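You operate a simulated robot arm through the tools that you are given. There is no shell and no other tool. Be economical: measure what you need, move in short steps, check, and stop when the job is done.

You run a simulated two-armed robot. Do the job below in one go: nothing can be reset, and whatever is moved stays where it is left.

Task
Grind one carbon lump in the red mill at the rough setting.
Fine: knob set and lid shut before you crank; leave the powder in the mill drawer.

Only the result counts: the job must be done as asked and must still hold three seconds after the hand-in. Knocking over, shifting, dropping, spilling or breaking anything else fails it. A push-on lid holds only when it is set on centred and level and pressed home; a screw cap is set on level and turned clockwise until tight.

Robot
Two 7-joint arms with two-finger parallel grippers on one trunk, on a base that drives. Base frame: it is fixed to the floor where the robot stands at the start and does not move with it; the origin is under the middle of the robot, x ahead of it, y to its left, z up. Units: m, degrees, N and s.
The left shoulder is at the start at [0.02, 0.138, 1.423], the right one opposite. With the tool pointing down near the work surface each hand reaches from about 0.1 to 0.44 m from the robot's upright axis, wherever it stands, measured 20 degrees to its own side. Places, roughly: black knob [0.4, 0, 1]; mill crank [0.5, -0.1, 1.1]; red lid [0.5, 0, 1.2]; red mill [0.5, 0, 1.1]. Payload 1.57 kg a hand.
The TCP of each hand is the grasp point between the finger pads, 0.03 m short of the fingertips. In the tool frame z runs along the fingers and y along their closing line. The gripper opens to 0.08 m. The fingers are 0.017 m wide and 0.012 m thick; the gripper's body (0.04 by 0.082 m) begins 0.08 m behind the TCP.
Orientation is that of the tool frame in the base frame, as [roll, pitch, yaw] about the fixed x, y, z axes, in that order (R = Rz(yaw) Ry(pitch) Rx(roll)). With the fingers straight down and closing along the base's y, the tool's x points along the base's -x, its y along +y and its z along -z.

Tools
- The arms move only by the tool nudge_tool. It takes "left_series", "right_series" or both (then of equal length, played together; a hand with none holds still); each is a list of rows, each a list of 7 numbers: the shift along the base's x, y, z in m, then the turn, a rotation vector about the base's x, y, z in degrees, then the closure in counts, from 0 (fully open) to 255 (shut). In form: [[dx, dy, dz, ax, ay, az, hand], ...]. A call has 1 to 12 rows; each row shifts and turns the commanded pose from where the row before left it. Rows are played at 5 a second. More than 0.05 m and 8.6 degrees between two rows, or a gripper value outside its range, and nothing of the call is played. Where a pose cannot be reached the arm comes as near as it can. A force on the tool above 40 N (or 10 N above the force at the start of the call, whichever is more), or a blocked arm, ends the call early, and 0.2 s more pass. The fingers move at their own pace (about 0.045 m/s each) and stop on an object; they squeeze with about 30 N. The grip force told is the motor's: it shows also when the fingers shut on nothing. Time passes only in rows, and 0.2 s behind the last, so rows that do not move let the fingers close. The reply holds the time, the measured pose of the TCP, the force on the tool along the base axes, the opening and the grip force, in the units named above and with some noise, with the torque about the TCP (base axes, N m) and any sound that the robot's microphone picked up, and new pictures: "views" is both (left out), scene, wrist or none (wrist: the cameras of the hands that moved).
- Cameras (640 x 400 px; columns grow to the right, rows downward): "scene" is now at [0.1879, -0.0027, 1.308]; the picture's right is [-0.03, -1.00, 0.00], its down [-0.56, 0.02, -0.83] and it looks along [0.83, -0.03, -0.56] (base axes); focal length 214 px, centre (320, 200). "left" rides on the left gripper at [0.072, 0.007, -0.122] in its tool frame; the picture's right is [-0.09, 1.00, 0.00], its down [-0.84, -0.08, -0.54] and it looks along [-0.54, -0.05, 0.84] (tool axes); focal length 238 px, centre (320, 200). "right" rides on the right gripper at [0.072, -0.006, -0.122] in its tool frame; the picture's right is [0.09, 1.00, 0.00], its down [-0.84, 0.08, -0.54] and it looks along [-0.54, 0.05, 0.84] (tool axes); focal length 238 px, centre (320, 200). There is no depth. A picture from a camera that has moved, and an enlarged one, comes with that camera's place and axes in the base frame and with its lens.
- raise_lower(by): slides the trunk up (or, below 0, down) by that many m; the arms and the scene camera ride with it, the base frame stays. It gives what a move gives, with no picture.
- base_move(legs): drives the robot by 1 to 6 legs, each [ahead, left, turn to the left] in m, m and degrees, along the robot's own axes; the way and the turn of a leg run together, so that a leg with both is an arc; at most 1.5 m and 180 degrees a leg. The arms and the cameras ride along, it lands a little off, and it stops where it bumps. It gives what a move gives, and a new picture of the scene camera.
- head_to(pan, tilt): turns the head with the scene camera to pan (to the left, within 60 degrees either way) and tilt (down, from -29 to 69), counted from straight ahead of the robot. It gives what a move gives, and a new picture of the scene camera.
- zoom(camera, box): a new picture of the part [left, top, right, bottom] of that camera's present view, enlarged. No time passes.
- sign_off(): hands the job in; it is judged then, once.

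Work in short steps. Places have to be worked out from the pictures, the camera data and where the tool is seen: move nearer, look again, correct. Check each grasp and each placing, and mend what went wrong. You have 120 turns and 260 pictures in all, those below and enlarged ones among them. Open the grippers and draw the arms clear of the work before you hand the job in, unless the task says otherwise; then end with one line.

The tools are called after "Request:" as name(argument=value, ...) on one line, values as JSON. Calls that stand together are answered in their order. nudge_tool: Moves the arms, as the interface text tells. Its arguments: {"type":"object","properties":{"left_series":{"type":"array","items":{"type":"array","items":{"type":"number"}}},"right_series":{"type":"array","items":{"type":"array","items":{"type":"number"}}},"views":{"type":"string","enum":["both","scene","wrist","none"]}},"required":[]} The other tools are called the same way: raise_lower (by) slides the trunk up or down; base_move (legs) drives the base; head_to (pan, tilt) turns the head that bears the scene camera; zoom (camera, box) takes an enlarged picture of a part of a camera's view; sign_off () hands the job in.

At the start:

```text
time: 0.0
left_ee_pos: [0.3469, 0.1295, 1.2585]
left_tool_rot: [-179.9, -35.7, -179.7]
left_force: [-0.5, 0.2, 0.8]
left_moment: [-0.02, 0.02, 0.03]
left_opening: 0.0799
left_grip_force: 0.1
right_ee_pos: [0.3121, -0.209, 1.2663]
right_tool_rot: [179.8, -36.4, 179.3]
right_force: [-0.8, 1.0, 0.8]
right_moment: [0.01, 0.03, -0.01]
right_opening: 0.0801
right_grip_force: 0.0
trunk travel left (down, up): [-0.798, 0.442]
robot x, y, heading: [0.0009, 0.0039, 0.2]
head pan, tilt: [-1.8, 33.8]
```

scene: 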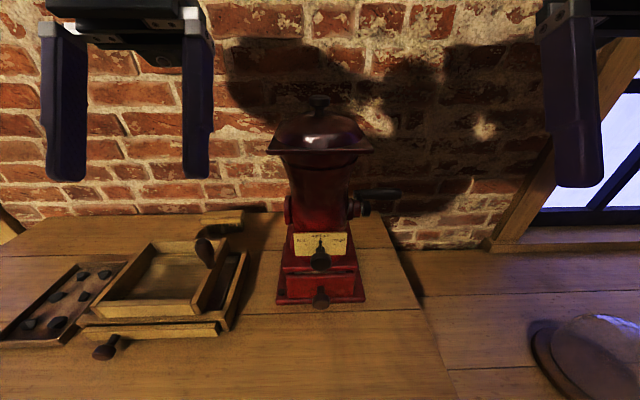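
right: 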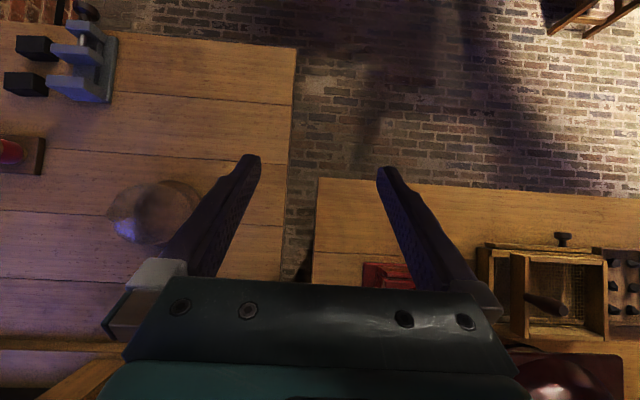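
left: 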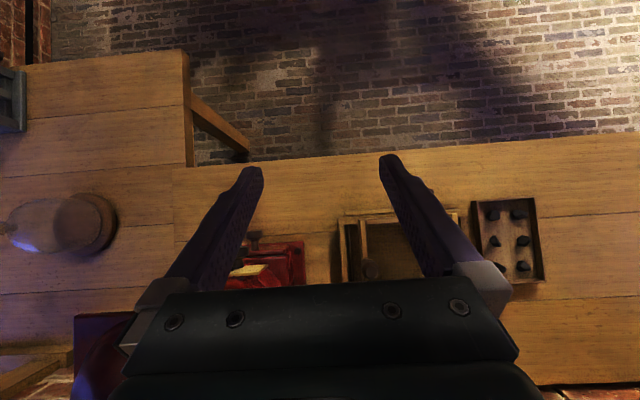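

The mill stands ahead, with its plate and knob on the front face, and a tray of lumps to the left. I'll zoom in on both for detail.

Request:
zoom(camera="scene", box=[250, 210, 390, 310])

Request:
zoom(camera="scene", box=[0, 200, 260, 370])

Request:
zoom(camera="scene", box=[250, 80, 410, 220])

```text
4.00 times, centred on (320, 260) of scene
camera zoom: at [0.1879, -0.0027, 1.308], right [-0.03, -1.0, 0.0], down [-0.56, 0.02, -0.83], along [0.83, -0.03, -0.56], focal length 858 px, centre (320, -40)
```

zoom: 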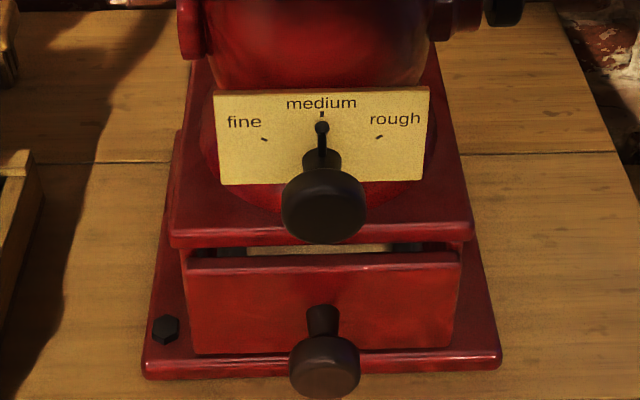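

```text
2.35 times, centred on (130, 285) of scene
camera zoom: at [0.1879, -0.0027, 1.308], right [-0.03, -1.0, 0.0], down [-0.56, 0.02, -0.83], along [0.83, -0.03, -0.56], focal length 505 px, centre (767, 0)
```

zoom: 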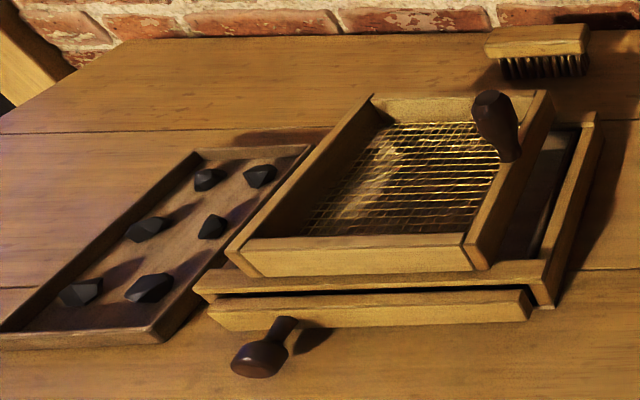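

```text
2.86 times, centred on (330, 150) of scene
camera zoom: at [0.1879, -0.0027, 1.308], right [-0.03, -1.0, 0.0], down [-0.56, 0.02, -0.83], along [0.83, -0.03, -0.56], focal length 613 px, centre (291, 343)
```

zoom: 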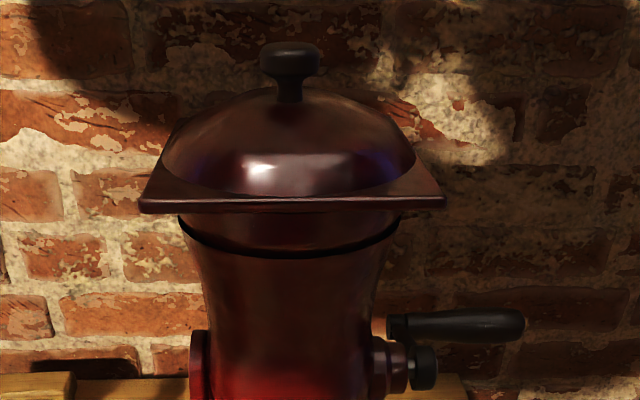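

Triangulating between the scene and left cameras puts the lumps near (0.385, 0.43, 0.935), the table top near z 0.91, and the knob roughly at (0.42, 0, 1.03). I'll swing the right hand to point forward so it can turn the knob.

Request:
nudge_tool(right_series=[[0, -0.01, 0, 0, -8.5, 0, 0], [0, -0.01, 0, 0, -8.5, 0, 0], [0, 0, 0, 0, -8.5, 0, 0], [0, 0, 0, 0, -8.5, 0, 0], [0, 0, -0.01, 0, -8.5, 0, 0], [0, 0, -0.01, 0, -8.5, 0, 0], [0, 0, -0.01, 0, -8.5, 0, 0], [0, 0, -0.01, 0, -8.5, 0, 0], [0, 0, -0.01, 0, -8.5, 0, 0], [0, 0, -0.01, 0, -8.5, 0, 0], [0, 0, -0.01, 0, -8.5, 0, 0], [0, 0, -0.01, 0, -8.5, 0, 0]], views="both")

```text
time: 2.6
left_ee_pos: [0.3476, 0.1279, 1.2574]
left_tool_rot: [-179.8, -35.8, -179.6]
left_force: [-0.5, -0.7, 0.3]
left_moment: [0.03, -0.02, -0.01]
left_opening: 0.0798
left_grip_force: 0.1
right_ee_pos: [0.3465, -0.2352, 1.1957]
right_tool_rot: [178.7, 48.5, 179.1]
right_force: [0.0, -0.7, 0.6]
right_moment: [0.01, 0.0, -0.01]
right_opening: 0.0798
right_grip_force: 0.1
right hand out of reach, approached as far as the arm can: row 8, 9, 10, 11, 12
trunk travel left (down, up): [-0.798, 0.442]
robot x, y, heading: [0.0009, 0.0017, -0.1]
head pan, tilt: [-1.8, 33.8]
camera scene: at [0.1879, -0.0027, 1.308], right [-0.03, -1.0, 0.0], down [-0.56, 0.02, -0.83], along [0.83, -0.03, -0.56], focal length 214 px, centre (320, 200)
camera right: at [0.2062, -0.2419, 1.222], right [-0.06, 1.0, -0.05], down [0.15, 0.06, 0.99], along [0.99, 0.05, -0.15], focal length 238 px, centre (320, 200)
```

scene: 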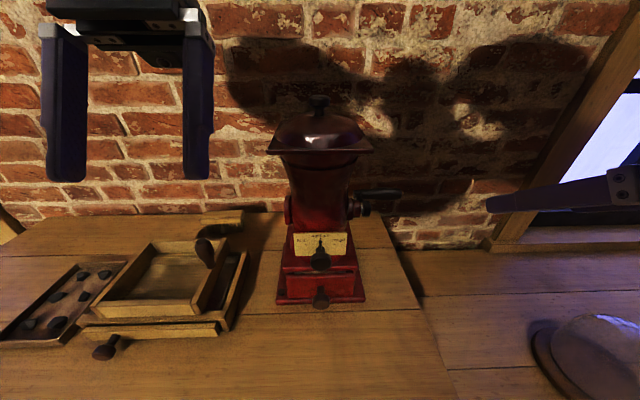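
right: 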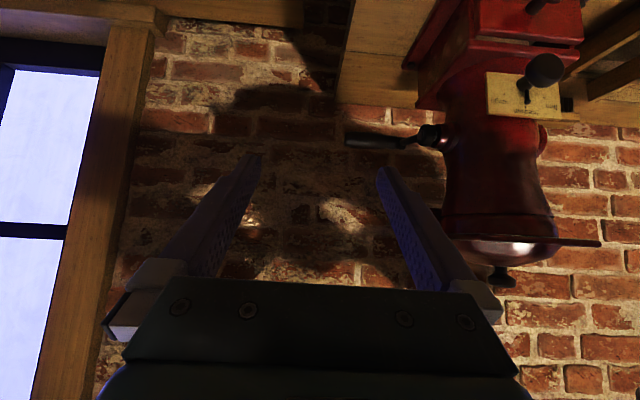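

The knob face triangulates to about (0.41, -0.01, 1.043), the lid knob to (0.47, -0.015, 1.257) and the crank handle tip to (0.566, -0.186, 1.068). The wrist limits how far the tool can level out at this height. I'll lower the trunk, keeping the hands clear: the left TCP at z 1.257 and the right at 1.196 both leave room.

Request:
raise_lower(by=-0.15)

Request:
nudge_tool(right_series=[[-0.01, -0.01, 0.01, 0, -8, 0, 0], [-0.01, -0.01, 0.01, 0, -8, 0, 0], [-0.01, 0, 0.01, 0, -8, 0, 0], [-0.01, 0, 0.01, 0, -8, 0, 0]], views="both")

```text
time: 4.3
left_ee_pos: [0.3476, 0.1288, 1.1064]
left_tool_rot: [-180.0, -35.8, -179.7]
left_force: [-0.5, 0.6, -0.8]
left_moment: [0.03, 0.0, 0.01]
left_opening: 0.08
left_grip_force: 0.1
right_ee_pos: [0.3459, -0.2336, 1.0461]
right_tool_rot: [178.9, 48.4, 179.2]
right_force: [0.0, 1.2, 0.4]
right_moment: [-0.02, 0.02, 0.03]
right_opening: 0.0799
right_grip_force: 0.2
trunk travel left (down, up): [-0.648, 0.592]
robot x, y, heading: [0.003, 0.0023, 0.0]
head pan, tilt: [-1.8, 33.8]
```

```text
time: 5.3
left_ee_pos: [0.3472, 0.1284, 1.1073]
left_tool_rot: [-179.9, -35.9, -179.7]
left_force: [0.5, 0.5, 0.6]
left_moment: [0.02, -0.01, 0.02]
left_opening: 0.08
left_grip_force: 0.1
right_ee_pos: [0.3452, -0.2358, 1.0463]
right_tool_rot: [178.8, 48.4, 179.3]
right_force: [0.5, 0.2, 0.1]
right_moment: [-0.01, -0.02, -0.01]
right_opening: 0.0799
right_grip_force: 0.1
right hand out of reach, approached as far as the arm can: row 1, 2, 3, 4
trunk travel left (down, up): [-0.648, 0.592]
robot x, y, heading: [-0.0018, -0.0019, -0.0]
head pan, tilt: [-1.8, 33.8]
camera scene: at [0.1879, -0.0027, 1.158], right [-0.03, -1.0, 0.0], down [-0.56, 0.02, -0.83], along [0.83, -0.03, -0.56], focal length 214 px, centre (320, 200)
camera right: at [0.2062, -0.242, 1.0721], right [-0.06, 1.0, -0.06], down [0.15, 0.06, 0.99], along [0.99, 0.05, -0.15], focal length 238 px, centre (320, 200)
```

scene: 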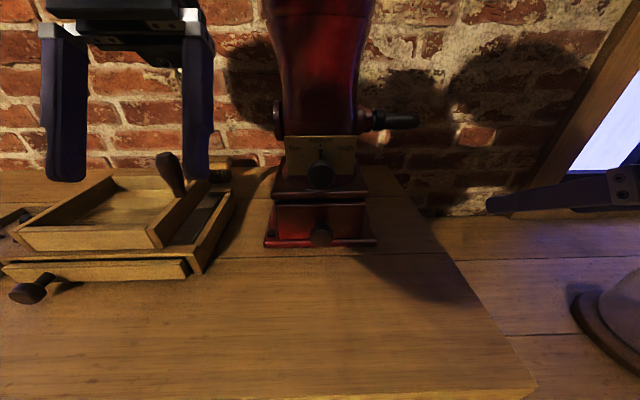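
right: 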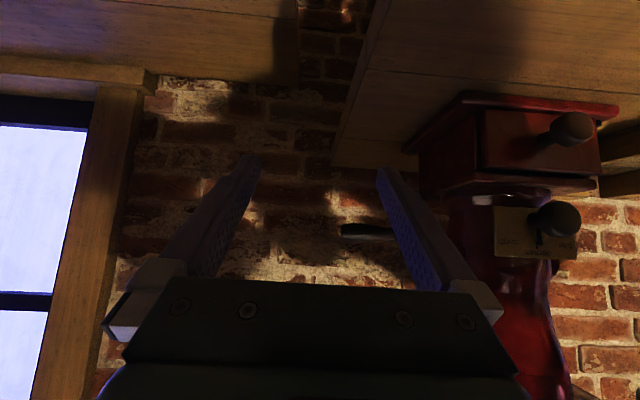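

The trunk height alone doesn't help, since the pose rides along with it. The limit depends on where the TCP sits relative to the shoulder, so I'll try higher and further forward while pitching up.

Request:
nudge_tool(right_series=[[0.01, -0.01, 0.03, 0, 0, 0, 0], [0.01, -0.01, 0.03, 0, 0, 0, 0], [0.01, 0, 0.03, 0, 0, 0, 0], [0.01, 0, 0.03, 0, -8, 0, 0], [0, 0, 0.03, 0, -8, 0, 0], [0, 0, 0.02, 0, -8, 0, 0], [0, 0, 0.0, 0, -8, 0, 0]], views="none")

```text
time: 7.0
left_ee_pos: [0.347, 0.1293, 1.1068]
left_tool_rot: [-179.9, -35.8, -179.6]
left_force: [-0.1, -0.2, -0.5]
left_moment: [0.0, 0.03, 0.03]
left_opening: 0.08
left_grip_force: 0.1
right_ee_pos: [0.406, -0.2625, 1.2194]
right_tool_rot: [177.1, 76.5, 177.6]
right_force: [0.0, 0.1, -0.1]
right_moment: [0.04, 0.04, -0.01]
right_opening: 0.0801
right_grip_force: 0.1
right hand out of reach, approached as far as the arm can: row 5, 6, 7
trunk travel left (down, up): [-0.648, 0.592]
robot x, y, heading: [0.0022, -0.0045, 0.1]
head pan, tilt: [-1.8, 33.8]
```

The tool is now nearly level, with the TCP about 5 cm below the shoulder. I'll raise the left hand so that lowering the trunk keeps it clear, and bring the right hand inward and back a little.

Request:
nudge_tool(left_series=[[0, 0.01, 0.04, 0, 0, 0, 0], [0, 0.01, 0.04, 0, 0, 0, 0], [0, 0.01, 0.04, 0, 0, 0, 0], [0, 0.01, 0.04, 0, 0, 0, 0], [0, 0.01, 0.03, 0, 0, 0, 0]], right_series=[[-0.02, 0.025, 0, 0, 0, 0, 0], [-0.02, 0.025, 0, 0, 0, 0, 0], [0, 0.025, 0, 0, 0, 0, 0], [0, 0.025, 0, 0, 0, 0, 0], [0, 0, 0, 0, 0, 0, 0]], views="both")

```text
time: 7.5
left_ee_pos: [0.3118, 0.1415, 1.0919]
left_tool_rot: [179.9, -48.2, -179.5]
left_force: [0.3, 0.5, 0.6]
left_moment: [0.0, 0.0, -0.05]
left_opening: 0.0804
left_grip_force: 0.0
left hand out of reach, approached as far as the arm can: row 2
right_ee_pos: [0.4143, -0.2386, 1.2177]
right_tool_rot: [176.3, 76.5, 177.0]
right_force: [0.8, -0.1, 0.2]
right_moment: [-0.01, -0.02, 0.02]
right_opening: 0.0802
right_grip_force: 0.1
right hand out of reach, approached as far as the arm can: row 1, 2
trunk travel left (down, up): [-0.648, 0.592]
robot x, y, heading: [-0.0006, 0.0024, -0.1]
head pan, tilt: [-1.8, 33.8]
stopped in row 2 (left hand): the arm was blocked; the commanded pose is now the measured one
camera scene: at [0.1879, -0.0028, 1.158], right [-0.03, -1.0, 0.0], down [-0.56, 0.02, -0.83], along [0.83, -0.03, -0.56], focal length 214 px, centre (320, 200)
camera right: at [0.2776, -0.2454, 1.1756], right [-0.03, 1.0, -0.07], down [-0.33, 0.06, 0.94], along [0.94, 0.05, 0.33], focal length 238 px, centre (320, 200)
camera left: at [0.3534, 0.1492, 1.227], right [0.05, 1.0, -0.07], down [0.96, -0.07, -0.26], along [-0.27, -0.05, -0.96], focal length 238 px, centre (320, 200)
```

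scene: 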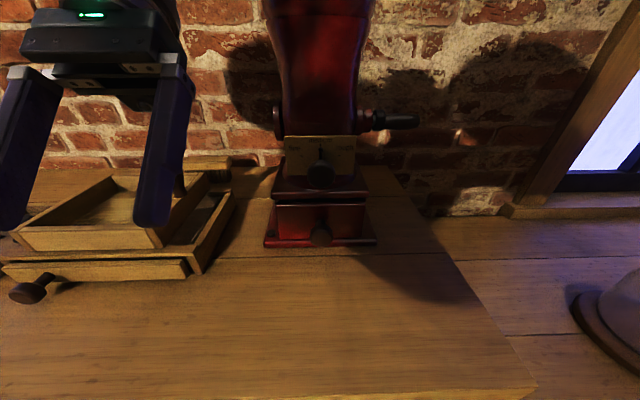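
right: 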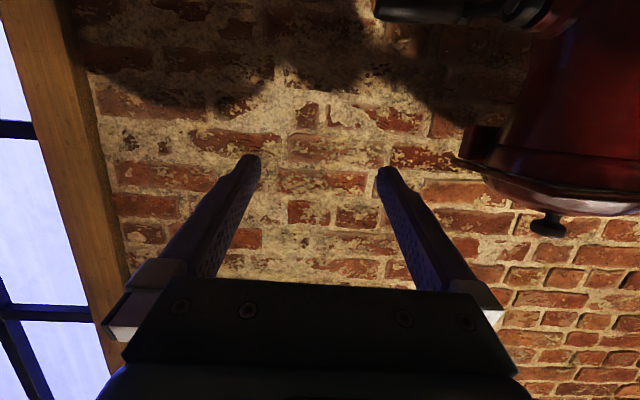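
left: 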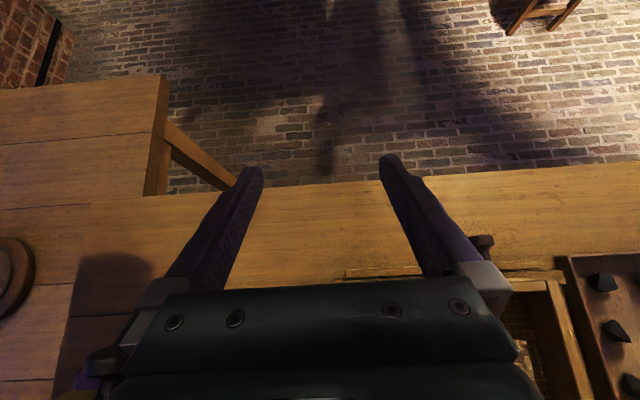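

The left hand's back-tilted pose is near its limits. I'll turn it to point straight down while raising it.

Request:
nudge_tool(left_series=[[0.01, 0, 0, 0, -8, 0, 0], [0.01, 0, 0, 0, -8, 0, 0], [0.01, 0, 0.01, 0, -8, 0, 0], [0.01, 0.01, 0.02, 0, -8, 0, 0], [0, 0.01, 0.02, 0, -8, 0, 0], [0, 0.01, 0.02, 0, -8, 0, 0], [0, 0.01, 0.02, 0, 0, 0, 0]], views="none")

```text
time: 8.2
left_ee_pos: [0.3024, 0.1395, 1.0475]
left_tool_rot: [179.5, -39.2, 179.9]
left_force: [-0.8, 0.2, 0.1]
left_moment: [-0.02, -0.04, 0.02]
left_opening: 0.0799
left_grip_force: 0.1
right_ee_pos: [0.4134, -0.2376, 1.218]
right_tool_rot: [176.4, 76.5, 177.0]
right_force: [0.3, -0.5, -0.7]
right_moment: [-0.01, 0.01, 0.03]
right_opening: 0.0802
right_grip_force: 0.1
trunk travel left (down, up): [-0.648, 0.592]
robot x, y, heading: [-0.0038, 0.0023, 0.2]
head pan, tilt: [-1.8, 33.8]
stopped in row 3 (left hand): the arm was blocked; the commanded pose is now the measured one
```

The left arm sagged and stopped as blocked. I'll try one small step at a time: back up, and away from the body.

Request:
nudge_tool(left_series=[[0.02, 0.01, 0.0, 0, 0, 0, 0], [0.02, 0.01, 0.01, 0, 0, 0, 0], [0.02, 0.01, 0.01, 0, -4, 0, 0], [0.02, 0, 0.01, 0, -4, 0, 0]], views="scene")

```text
time: 9.2
left_ee_pos: [0.3687, 0.163, 1.0783]
left_tool_rot: [179.5, -31.2, 179.9]
left_force: [0.0, -0.2, 0.1]
left_moment: [0.0, -0.01, -0.02]
left_opening: 0.08
left_grip_force: 0.1
left hand out of reach, approached as far as the arm can: row 4
right_ee_pos: [0.4134, -0.2375, 1.2177]
right_tool_rot: [176.4, 76.3, 177.0]
right_force: [0.5, -0.4, 0.1]
right_moment: [0.05, 0.02, -0.03]
right_opening: 0.0798
right_grip_force: 0.1
trunk travel left (down, up): [-0.648, 0.592]
robot x, y, heading: [0.0034, -0.0, 0.4]
head pan, tilt: [-1.8, 33.8]
camera scene: at [0.1879, -0.0027, 1.158], right [-0.03, -1.0, 0.0], down [-0.56, 0.02, -0.83], along [0.83, -0.03, -0.56], focal length 214 px, centre (320, 200)
```

scene: 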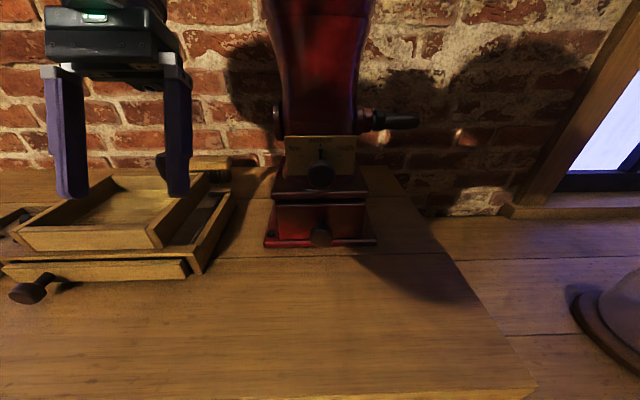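

It can move again. The back tilt pushes the wrist forward to its reach limit, so I'll rotate about the TCP toward straight down.

Request:
nudge_tool(left_series=[[-0.01, 0, 0.0, 0, -5, 0, 0], [-0.01, 0, 0.0, 0, -6, 0, 0], [-0.01, 0, 0.01, 0, -6, 0, 0], [-0.01, 0, 0.02, 0, -6, 0, 0], [0, 0, 0.02, 0, -6, 0, 0], [0, 0, 0.03, 0, -2, 0, 0], [0, 0, 0.03, 0, 0, 0, 0], [0, 0, 0.03, 0, 0, 0, 0]], views="none")

```text
time: 9.8
left_ee_pos: [0.3147, 0.1606, 1.0298]
left_tool_rot: [179.1, -29.8, 179.6]
left_force: [-0.4, -0.6, 0.7]
left_moment: [0.0, -0.02, 0.0]
left_opening: 0.08
left_grip_force: 0.1
right_ee_pos: [0.4129, -0.237, 1.2188]
right_tool_rot: [176.4, 76.4, 176.8]
right_force: [-0.7, 0.1, -0.2]
right_moment: [0.06, 0.01, 0.01]
right_opening: 0.08
right_grip_force: 0.1
trunk travel left (down, up): [-0.648, 0.592]
robot x, y, heading: [-0.0009, -0.0026, -0.0]
head pan, tilt: [-1.8, 33.8]
stopped in row 3 (left hand): the arm was blocked; the commanded pose is now the measured one
```

When rotating, the arm sags back and down. I'll try slower rotation with no translation.

Request:
nudge_tool(left_series=[[0.01, 0, 0.01, 0, -3, 0, 0], [0.01, 0, 0.01, 0, -3, 0, 0], [0.01, 0, 0.01, 0, -3, 0, 0], [0.01, 0, 0.01, 0, -3, 0, 0], [0.0, 0, 0.01, 0, -3, 0, 0], [0.0, 0, 0.01, 0, -3, 0, 0]], views="none")

```text
time: 11.2
left_ee_pos: [0.3552, 0.1607, 1.0903]
left_tool_rot: [178.9, -11.9, 179.5]
left_force: [0.1, -0.9, -0.7]
left_moment: [0.01, 0.01, -0.02]
left_opening: 0.0799
left_grip_force: 0.0
right_ee_pos: [0.4132, -0.2368, 1.2174]
right_tool_rot: [176.4, 76.4, 177.0]
right_force: [-1.1, 0.6, 0.3]
right_moment: [-0.03, -0.01, 0.04]
right_opening: 0.0798
right_grip_force: 0.0
trunk travel left (down, up): [-0.648, 0.592]
robot x, y, heading: [0.002, -0.0015, 0.2]
head pan, tilt: [-1.8, 33.8]
```

That worked. The finger pads are planes of constant y, so the knob can be gripped at roughly 50° tilt and still turned about x, and the current trunk height suits that. I'll bring the right hand back and across in front of the knob, and move the left hand a bit further left.

Request:
nudge_tool(left_series=[[0, 0.01, 0.0, 0, -3, 0, 0], [0, 0.01, 0.0, 0, -3, 0, 0], [0, 0.01, 0.0, 0, -3, 0, 0], [0, 0.01, 0.0, 0, -3, 0, 0], [0, 0.01, 0, 0, 0, 0, 0], [0, 0, 0, 0, 0, 0, 0], [0, 0, 0, 0, 0, 0, 0], [0, 0, 0, 0, 0, 0, 0]], right_series=[[-0.01, 0.0, -0.01, 0, 6, 0, 0], [-0.01, 0.02, -0.02, 0, 6, 0, 0], [-0.01, 0.03, -0.02, 0, 6, 0, 0], [-0.01, 0.03, -0.02, 0, 4, 0, 0], [-0.01, 0.03, -0.02, 0, 0, 0, 0], [-0.01, 0.03, -0.02, 0, 0, 0, 0], [-0.01, 0.03, -0.02, 0, 0, 0, 0], [0, 0.03, 0, 0, 0, 0, 0]], views="both")

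```text
time: 13.2
left_ee_pos: [0.3537, 0.21, 1.0895]
left_tool_rot: [178.8, 0.3, 179.5]
left_force: [-0.5, -0.2, 0.1]
left_moment: [0.0, 0.01, 0.0]
left_opening: 0.0799
left_grip_force: 0.1
right_ee_pos: [0.3805, -0.0908, 1.0995]
right_tool_rot: [178.6, 56.7, 169.9]
right_force: [-1.1, 0.5, -1.5]
right_moment: [-0.02, -0.15, -0.04]
right_opening: 0.0799
right_grip_force: 0.1
right hand out of reach, approached as far as the arm can: row 1, 2
trunk travel left (down, up): [-0.648, 0.592]
robot x, y, heading: [0.0002, 0.0022, 0.1]
head pan, tilt: [-1.8, 33.8]
stopped in row 8 (right hand): the arm was blocked; the commanded pose is now the measured one
camera scene: at [0.1848, 0.0026, 1.1495], right [0.03, -1.0, 0.0], down [-0.63, -0.02, -0.77], along [0.77, 0.02, -0.63], focal length 214 px, centre (320, 200)
camera right: at [0.2392, -0.0767, 1.1049], right [0.1, 0.99, -0.06], down [0.02, 0.06, 1.0], along [0.99, -0.1, -0.01], focal length 238 px, centre (320, 200)
camera left: at [0.2805, 0.2155, 1.2116], right [0.1, 0.99, 0.02], down [0.83, -0.1, 0.54], along [0.54, -0.04, -0.84], focal length 238 px, centre (320, 200)
```

scene: 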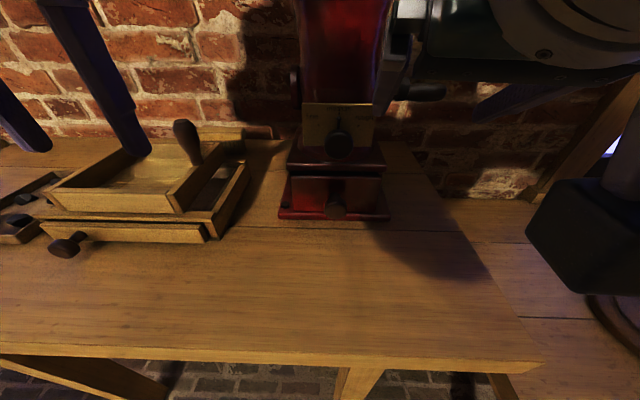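
right: 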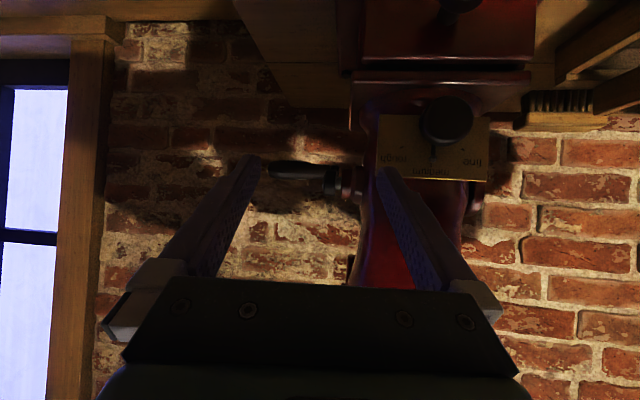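
left: 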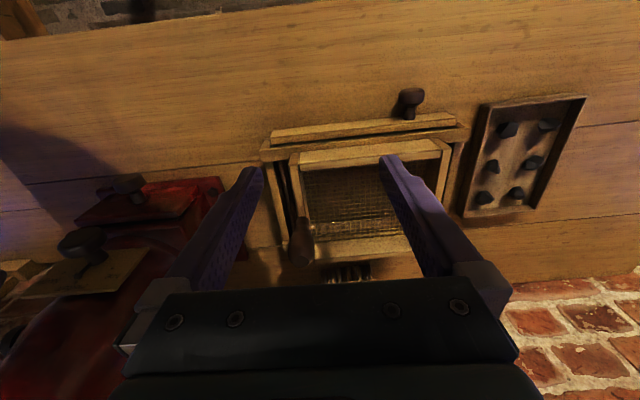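

The right wrist touched the head camera. A better plan is to pull the right hand away and drive the robot left about 0.2 m. That puts the mill in front of the right arm and the lumps in front of the left.

Request:
nudge_tool(left_series=[[0, 0.0, 0.02, 0, 0, 0, 0], [0, 0.0, 0.02, 0, 0, 0, 0], [0, 0.0, 0.01, 0, 0, 0, 0], [0, 0.0, 0.01, 0, 0, 0, 0], [0, 0, 0, 0, 0, 0, 0]], right_series=[[-0.005, -0.03, 0.0, 0, 0, 0, 0], [-0.005, -0.03, 0.0, 0, 0, 0, 0], [-0.005, -0.03, 0.0, 0, 0, 0, 0], [-0.005, -0.03, 0, 0, 0, 0, 0], [0, -0.03, 0, 0, 0, 0, 0]], views="scene")

```text
time: 14.4
left_ee_pos: [0.3516, 0.2117, 1.146]
left_tool_rot: [178.6, -0.3, 179.5]
left_force: [-0.1, 0.0, -0.4]
left_moment: [0.02, 0.0, -0.02]
left_opening: 0.08
left_grip_force: 0.1
right_ee_pos: [0.3754, -0.2395, 1.0948]
right_tool_rot: [179.2, 56.1, 170.5]
right_force: [0.1, -0.3, -0.6]
right_moment: [0.04, -0.01, -0.02]
right_opening: 0.08
right_grip_force: 0.0
right hand out of reach, approached as far as the arm can: row 3, 4, 5
trunk travel left (down, up): [-0.648, 0.592]
robot x, y, heading: [-0.0007, 0.001, -0.2]
head pan, tilt: [-1.8, 33.8]
camera scene: at [0.1878, -0.0033, 1.158], right [-0.03, -1.0, 0.0], down [-0.56, 0.02, -0.83], along [0.83, -0.03, -0.56], focal length 214 px, centre (320, 200)
```

scene: 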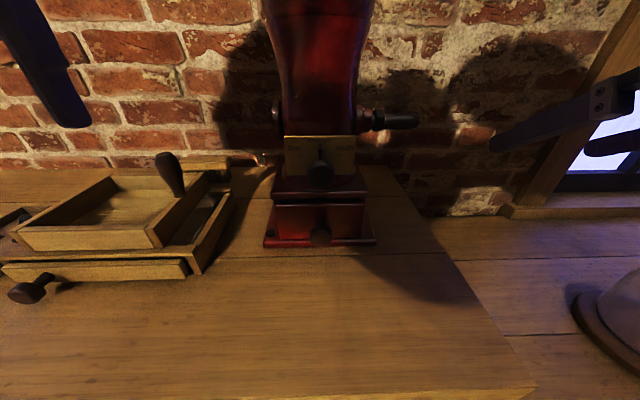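

Driving left now would bring the right fingertips close to the knob. I'll back up 0.1 m first and then shift 0.2 m left.

Request:
base_move(legs=[[-0.1, 0, 0], [0, 0.2, 0]])

Request:
head_to(pan=-22, tilt=30)

```text
time: 16.8
left_ee_pos: [0.2537, 0.412, 1.146]
left_tool_rot: [178.6, -0.3, 179.4]
left_force: [-0.1, -0.1, -0.6]
left_moment: [0.02, 0.0, -0.02]
left_opening: 0.0801
left_grip_force: 0.0
right_ee_pos: [0.2746, -0.0379, 1.0933]
right_tool_rot: [179.4, 56.0, 170.9]
right_force: [0.7, 0.6, 0.0]
right_moment: [0.0, 0.0, -0.01]
right_opening: 0.0801
right_grip_force: 0.0
trunk travel left (down, up): [-0.648, 0.592]
robot x, y, heading: [-0.0973, 0.2035, 0.0]
head pan, tilt: [-1.8, 33.8]
camera scene: at [0.0876, 0.1978, 1.158], right [-0.03, -1.0, 0.0], down [-0.56, 0.02, -0.83], along [0.83, -0.03, -0.56], focal length 214 px, centre (320, 200)
```

scene: 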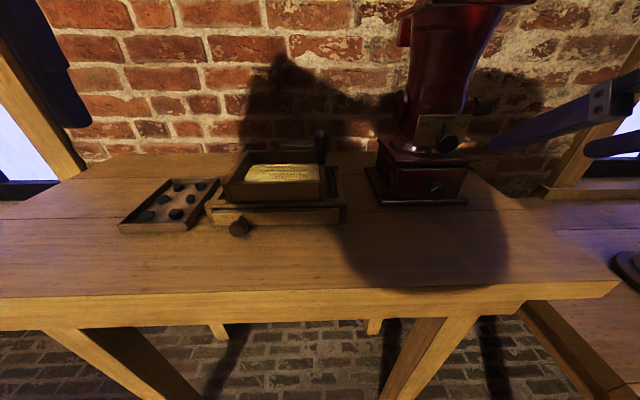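

```text
time: 17.6
left_ee_pos: [0.2528, 0.4118, 1.1455]
left_tool_rot: [178.5, -0.6, 179.6]
left_force: [0.3, 0.1, 0.3]
left_moment: [0.02, 0.0, 0.0]
left_opening: 0.0801
left_grip_force: 0.0
right_ee_pos: [0.2747, -0.0383, 1.0941]
right_tool_rot: [179.4, 56.0, 170.9]
right_force: [0.5, -0.5, 0.4]
right_moment: [0.02, 0.03, 0.0]
right_opening: 0.0801
right_grip_force: 0.1
trunk travel left (down, up): [-0.648, 0.592]
robot x, y, heading: [-0.1023, 0.205, 0.0]
head pan, tilt: [-22.0, 30.0]
camera scene: at [0.0828, 0.1667, 1.1639], right [-0.37, -0.93, 0.0], down [-0.46, 0.19, -0.87], along [0.8, -0.32, -0.5], focal length 214 px, centre (320, 200)
```

scene: 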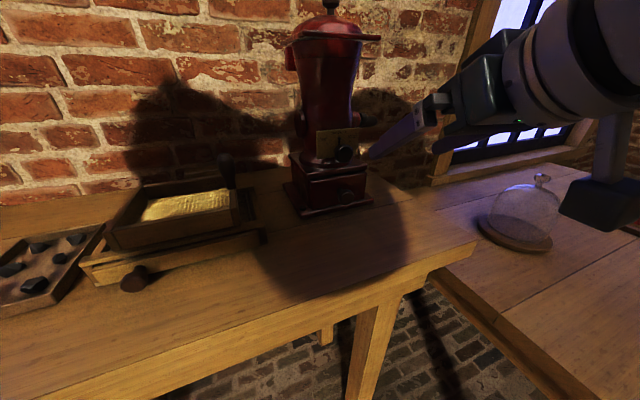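

The right hand is now well placed in front of the mill. I'll lower the trunk 0.05 m to bring the hand to knob height and square up its yaw.

Request:
raise_lower(by=-0.05)

Request:
nudge_tool(right_series=[[0, 0.01, 0, 0, 0, 4.5, 0], [0, 0.015, 0, 0, 0, 4.5, 0], [0, 0, 0, 0, 0, 0, 0]], views="both")

```text
time: 18.5
left_ee_pos: [0.2519, 0.4127, 1.0958]
left_tool_rot: [178.7, -0.5, 179.5]
left_force: [-0.1, 0.5, -0.3]
left_moment: [0.03, 0.04, -0.01]
left_opening: 0.08
left_grip_force: 0.1
right_ee_pos: [0.2742, -0.0376, 1.0433]
right_tool_rot: [179.4, 56.0, 170.8]
right_force: [0.1, -0.9, 0.6]
right_moment: [0.02, -0.01, 0.04]
right_opening: 0.0803
right_grip_force: 0.0
trunk travel left (down, up): [-0.598, 0.642]
robot x, y, heading: [-0.1009, 0.2018, 0.0]
head pan, tilt: [-22.0, 30.0]
```

```text
time: 19.3
left_ee_pos: [0.2529, 0.4133, 1.0957]
left_tool_rot: [178.5, -0.4, 179.4]
left_force: [-0.9, -0.7, -0.7]
left_moment: [-0.01, 0.01, -0.02]
left_opening: 0.0801
left_grip_force: 0.2
right_ee_pos: [0.276, -0.0129, 1.0432]
right_tool_rot: [179.4, 55.9, 179.8]
right_force: [0.0, -1.1, 0.2]
right_moment: [0.0, 0.03, -0.03]
right_opening: 0.0802
right_grip_force: 0.1
trunk travel left (down, up): [-0.598, 0.642]
robot x, y, heading: [-0.0998, 0.2002, -0.0]
head pan, tilt: [-22.0, 30.0]
camera scene: at [0.0827, 0.1667, 1.1139], right [-0.38, -0.93, 0.0], down [-0.46, 0.19, -0.87], along [0.8, -0.32, -0.5], focal length 214 px, centre (320, 200)
camera right: at [0.1346, -0.0216, 1.0514], right [-0.06, 1.0, -0.07], down [0.02, 0.07, 1.0], along [1.0, 0.06, -0.02], focal length 238 px, centre (320, 200)
```

scene: 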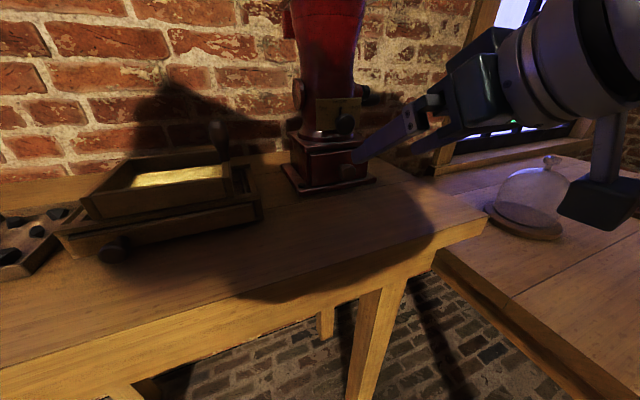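
right: 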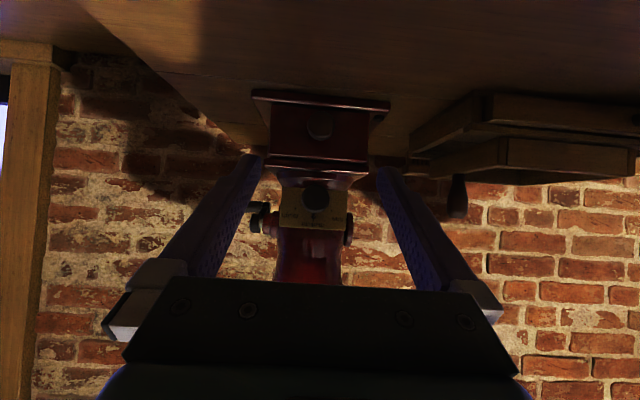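

The knob checks out at y -0.011, z 1.043. The right elbow hangs near the glass dome, so I'll look that way before driving forward.

Request:
head_to(pan=-55, tilt=35)

```text
time: 20.3
left_ee_pos: [0.2536, 0.4124, 1.0954]
left_tool_rot: [178.6, -0.5, 179.5]
left_force: [0.4, 0.2, 0.3]
left_moment: [0.0, 0.0, -0.04]
left_opening: 0.0803
left_grip_force: 0.0
right_ee_pos: [0.277, -0.014, 1.0442]
right_tool_rot: [179.4, 55.9, 179.7]
right_force: [0.1, -0.8, -0.7]
right_moment: [0.0, -0.02, 0.01]
right_opening: 0.0799
right_grip_force: 0.1
trunk travel left (down, up): [-0.598, 0.642]
robot x, y, heading: [-0.1003, 0.1994, 0.1]
head pan, tilt: [-55.0, 35.0]
camera scene: at [0.0494, 0.1285, 1.1061], right [-0.82, -0.57, 0.0], down [-0.33, 0.47, -0.82], along [0.47, -0.67, -0.57], focal length 214 px, centre (320, 200)
```

scene: 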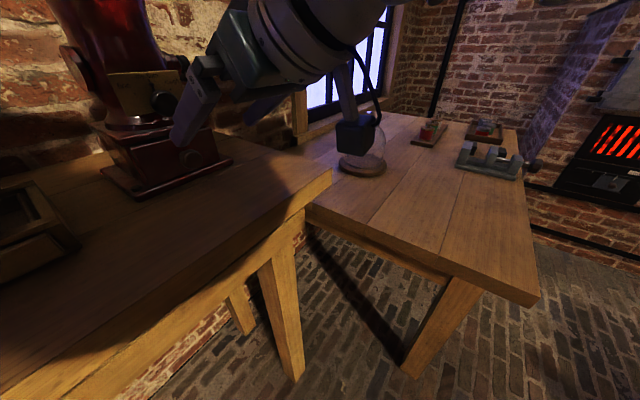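

The black box is just the wrist camera under the right hand, so the elbow is clear. I'll drive ahead 0.1 m to where the base stood before.

Request:
base_move(legs=[[0.09, 0, 0]])

Request:
head_to(pan=-30, tilt=25)

Request:
zoom(camera="right", box=[200, 60, 440, 300])

```text
time: 21.4
left_ee_pos: [0.3425, 0.4126, 1.0964]
left_tool_rot: [178.6, -0.5, 179.5]
left_force: [-0.4, -0.3, 0.1]
left_moment: [0.0, -0.03, -0.02]
left_opening: 0.0798
left_grip_force: 0.0
right_ee_pos: [0.3675, -0.0131, 1.0441]
right_tool_rot: [179.4, 55.9, 179.8]
right_force: [0.0, 0.1, 1.1]
right_moment: [0.03, 0.02, 0.01]
right_opening: 0.0797
right_grip_force: 0.0
trunk travel left (down, up): [-0.598, 0.642]
robot x, y, heading: [-0.0112, 0.198, -0.3]
head pan, tilt: [-55.0, 35.0]
camera scene: at [0.1398, 0.1286, 1.1061], right [-0.82, -0.57, 0.0], down [-0.33, 0.47, -0.82], along [0.47, -0.67, -0.57], focal length 214 px, centre (320, 200)
```

scene: 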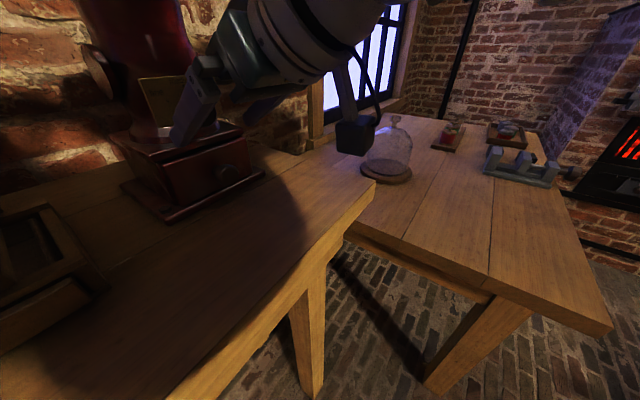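

```text
time: 22.3
left_ee_pos: [0.3436, 0.4131, 1.0956]
left_tool_rot: [178.6, -0.6, 179.6]
left_force: [1.1, 0.4, -0.3]
left_moment: [0.02, -0.01, -0.01]
left_opening: 0.0802
left_grip_force: 0.0
right_ee_pos: [0.367, -0.0127, 1.0432]
right_tool_rot: [179.5, 55.8, 179.8]
right_force: [-0.5, 0.4, 0.0]
right_moment: [0.0, 0.0, -0.03]
right_opening: 0.0799
right_grip_force: 0.2
trunk travel left (down, up): [-0.598, 0.642]
robot x, y, heading: [-0.0092, 0.1946, -0.2]
head pan, tilt: [-30.0, 25.0]
camera scene: at [0.1689, 0.1546, 1.1218], right [-0.5, -0.87, 0.0], down [-0.37, 0.21, -0.91], along [0.78, -0.45, -0.42], focal length 214 px, centre (320, 200)
```

scene: 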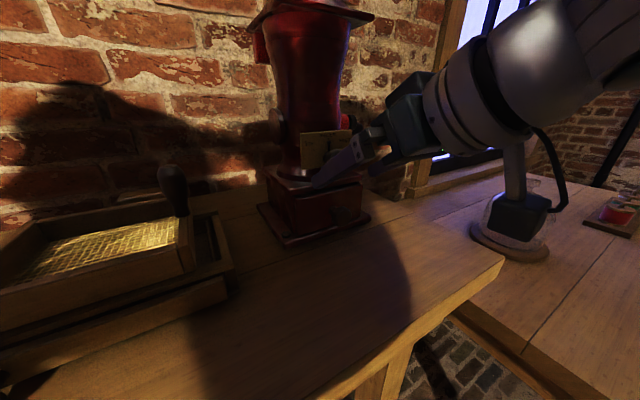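

```text
1.67 times, centred on (320, 180) of right
camera zoom: at [0.225, -0.0212, 1.0513], right [-0.06, 1.0, -0.07], down [0.02, 0.07, 1.0], along [1.0, 0.06, -0.02], focal length 397 px, centre (320, 233)
```

zoom: 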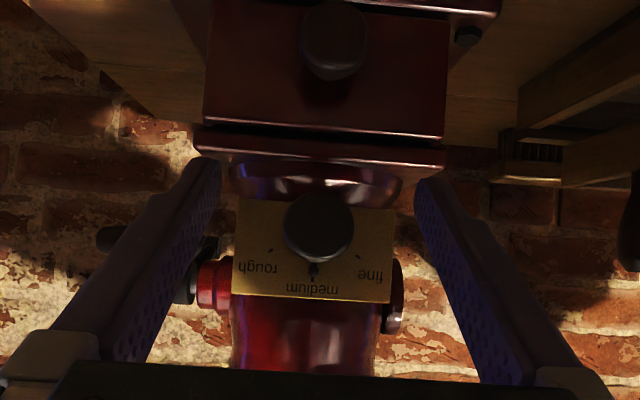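

The knob sits centred between the open fingers, about 16 mm in radius. I'll move 3 cm forward and close.

Request:
nudge_tool(right_series=[[0.012, 0.001, 0, 0, 0, 0, 0], [0.01, 0.001, 0, 0, 0, 0, 0], [0.01, 0, 0, 0, 0, 0, 0], [0, 0, 0, 0, 0, 0, 0]], views="both")

Request:
zoom(camera="right", box=[200, 60, 440, 300])

Request:
zoom(camera="scene", box=[250, 80, 410, 220])

```text
time: 23.3
left_ee_pos: [0.3432, 0.4127, 1.0949]
left_tool_rot: [178.7, -0.5, 179.5]
left_force: [-0.3, -0.3, -0.4]
left_moment: [0.01, -0.01, 0.01]
left_opening: 0.0802
left_grip_force: 0.1
right_ee_pos: [0.3977, -0.0099, 1.0413]
right_tool_rot: [179.3, 56.0, 179.9]
right_force: [-0.4, -0.1, -0.3]
right_moment: [-0.03, -0.04, -0.02]
right_opening: 0.0799
right_grip_force: 0.1
trunk travel left (down, up): [-0.598, 0.642]
robot x, y, heading: [-0.0114, 0.2, 0.2]
head pan, tilt: [-30.0, 25.0]
camera scene: at [0.169, 0.1547, 1.1219], right [-0.5, -0.87, 0.0], down [-0.37, 0.21, -0.91], along [0.79, -0.45, -0.42], focal length 214 px, centre (320, 200)
camera right: at [0.2563, -0.0191, 1.05], right [-0.06, 1.0, -0.07], down [0.02, 0.07, 1.0], along [1.0, 0.06, -0.02], focal length 238 px, centre (320, 200)
```

scene: 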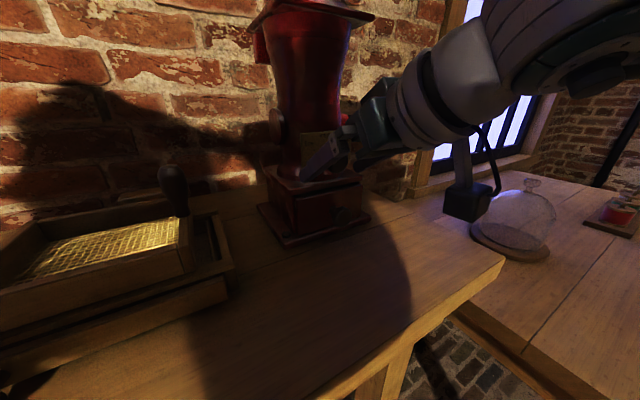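
right: 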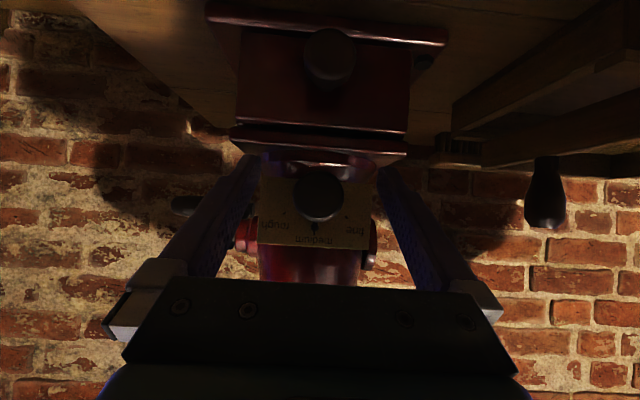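

```text
1.67 times, centred on (320, 180) of right
camera zoom: at [0.2563, -0.0191, 1.05], right [-0.06, 1.0, -0.07], down [0.02, 0.07, 1.0], along [1.0, 0.06, -0.02], focal length 397 px, centre (320, 233)
```

zoom: 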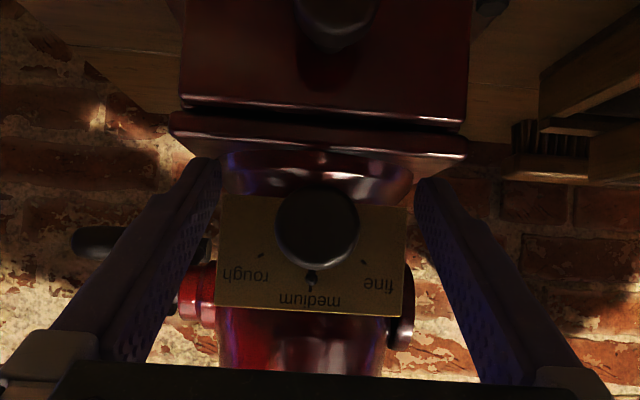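

```text
2.86 times, centred on (330, 150) of scene
camera zoom: at [0.169, 0.1547, 1.1219], right [-0.5, -0.87, 0.0], down [-0.37, 0.21, -0.91], along [0.79, -0.45, -0.42], focal length 613 px, centre (291, 343)
```

zoom: 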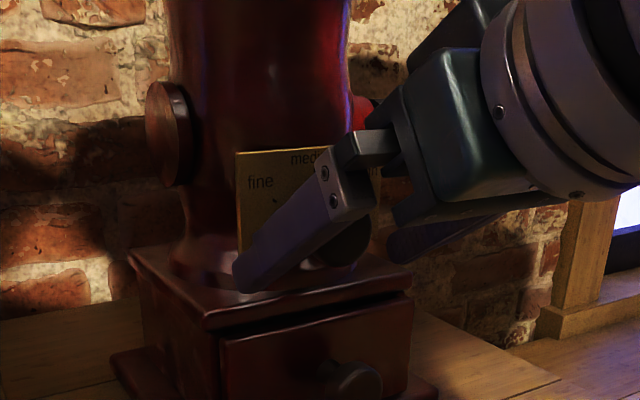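

The knob is between the pads and the tips are clear of the plate. I'll close the gripper on it.

Request:
nudge_tool(right_series=[[0, 0, 0, 0, 0, 0, 120], [0, 0, 0, 0, 0, 0, 200], [0, 0, 0, 0, 0, 0, 255], [0, 0, 0, 0, 0, 0, 255], [0, 0, 0, 0, 0, 0, 255]], views="wrist")

```text
time: 24.5
left_ee_pos: [0.3429, 0.4131, 1.0951]
left_tool_rot: [178.6, -0.4, 179.5]
left_force: [1.1, 0.0, -1.0]
left_moment: [0.0, 0.0, -0.02]
left_opening: 0.0801
left_grip_force: 0.0
right_ee_pos: [0.3976, -0.0114, 1.0422]
right_tool_rot: [179.3, 55.8, 179.8]
right_force: [0.2, -0.5, -1.7]
right_moment: [-0.05, 0.0, 0.05]
right_opening: 0.0317
right_grip_force: 31.4
trunk travel left (down, up): [-0.598, 0.642]
robot x, y, heading: [-0.0106, 0.1988, -0.3]
head pan, tilt: [-30.0, 25.0]
camera right: at [0.2562, -0.0192, 1.0501], right [-0.06, 1.0, -0.07], down [0.02, 0.07, 1.0], along [1.0, 0.06, -0.02], focal length 238 px, centre (320, 200)
```

right: 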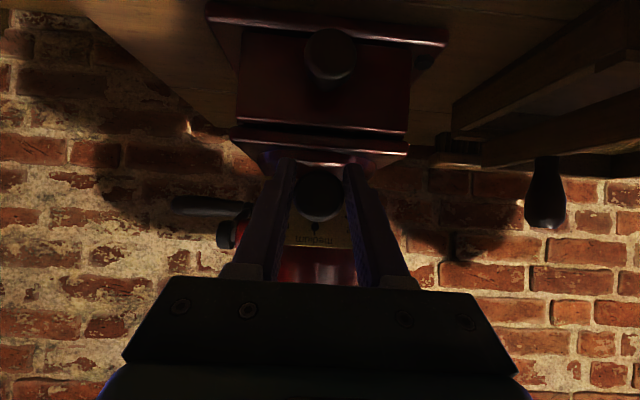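

The knob is gripped at 31.7 mm. I'll turn it clockwise as seen from the front (about +x), 24° first, and check the torque.

Request:
nudge_tool(right_series=[[0, 0, 0, 8, 0, 0, 255], [0, 0, 0, 8, 0, 0, 255], [0, 0, 0, 8, 0, 0, 255], [0, 0, 0, 0, 0, 0, 255]], views="wrist")

```text
time: 25.5
left_ee_pos: [0.3414, 0.4131, 1.0949]
left_tool_rot: [178.5, -0.6, 179.5]
left_force: [-0.6, -0.3, -0.4]
left_moment: [0.02, -0.02, -0.01]
left_opening: 0.0801
left_grip_force: 0.1
right_ee_pos: [0.3975, -0.0104, 1.0415]
right_tool_rot: [140.8, 49.0, 148.7]
right_force: [-6.2, 4.3, 1.4]
right_moment: [-0.01, -0.19, 0.03]
right_opening: 0.0316
right_grip_force: 40.2
trunk travel left (down, up): [-0.598, 0.642]
robot x, y, heading: [-0.0117, 0.2031, 0.1]
head pan, tilt: [-30.0, 25.0]
camera right: at [0.2562, -0.0214, 1.0466], right [-0.06, 0.94, 0.34], down [0.02, -0.34, 0.94], along [1.0, 0.06, 0.0], focal length 238 px, centre (320, 200)
```

right: 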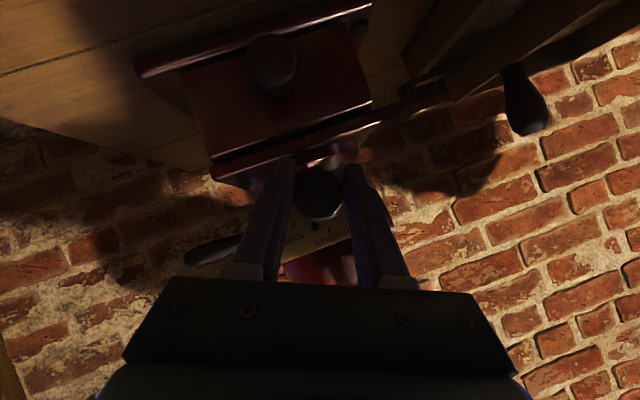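

The pointer turns with the hand, away from "medium" toward "rough". I'll continue to about 58° in total.

Request:
nudge_tool(right_series=[[0, 0, 0, 8, 0, 0, 255], [0, 0, 0, 8, 0, 0, 255], [0, 0, 0, 8, 0, 0, 255], [0, 0, 0, 8, 0, 0, 255], [0, 0, 0, 2, 0, 0, 255], [0, 0, 0, 0, 0, 0, 255]], views="wrist")

Request:
zoom(camera="right", box=[240, 130, 400, 290])

```text
time: 26.9
left_ee_pos: [0.3414, 0.4141, 1.0949]
left_tool_rot: [178.5, -0.6, 179.6]
left_force: [0.5, 0.3, 0.2]
left_moment: [0.01, -0.02, -0.02]
left_opening: 0.0799
left_grip_force: 0.1
right_ee_pos: [0.3974, -0.0081, 1.0427]
right_tool_rot: [108.7, 25.9, 128.5]
right_force: [-9.8, 8.7, 7.6]
right_moment: [-0.02, 0.01, 0.68]
right_opening: 0.0318
right_grip_force: 39.8
trunk travel left (down, up): [-0.598, 0.642]
robot x, y, heading: [-0.0068, 0.1991, -0.3]
head pan, tilt: [-30.0, 25.0]
camera right: at [0.256, -0.0214, 1.0406], right [-0.06, 0.58, 0.81], down [0.02, -0.81, 0.59], along [1.0, 0.05, 0.04], focal length 238 px, centre (320, 200)
```

right: 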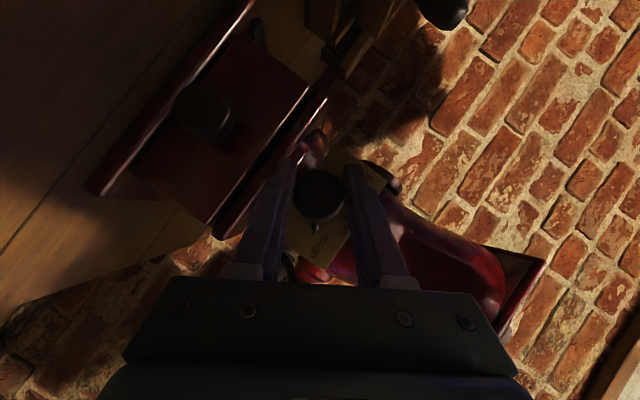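

```text
2.50 times, centred on (320, 210) of right
camera zoom: at [0.256, -0.0214, 1.0406], right [-0.06, 0.58, 0.81], down [0.02, -0.81, 0.59], along [1.0, 0.05, 0.04], focal length 596 px, centre (320, 175)
```

zoom: 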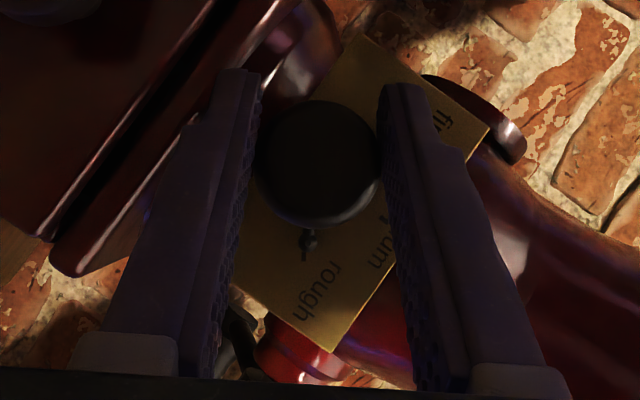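

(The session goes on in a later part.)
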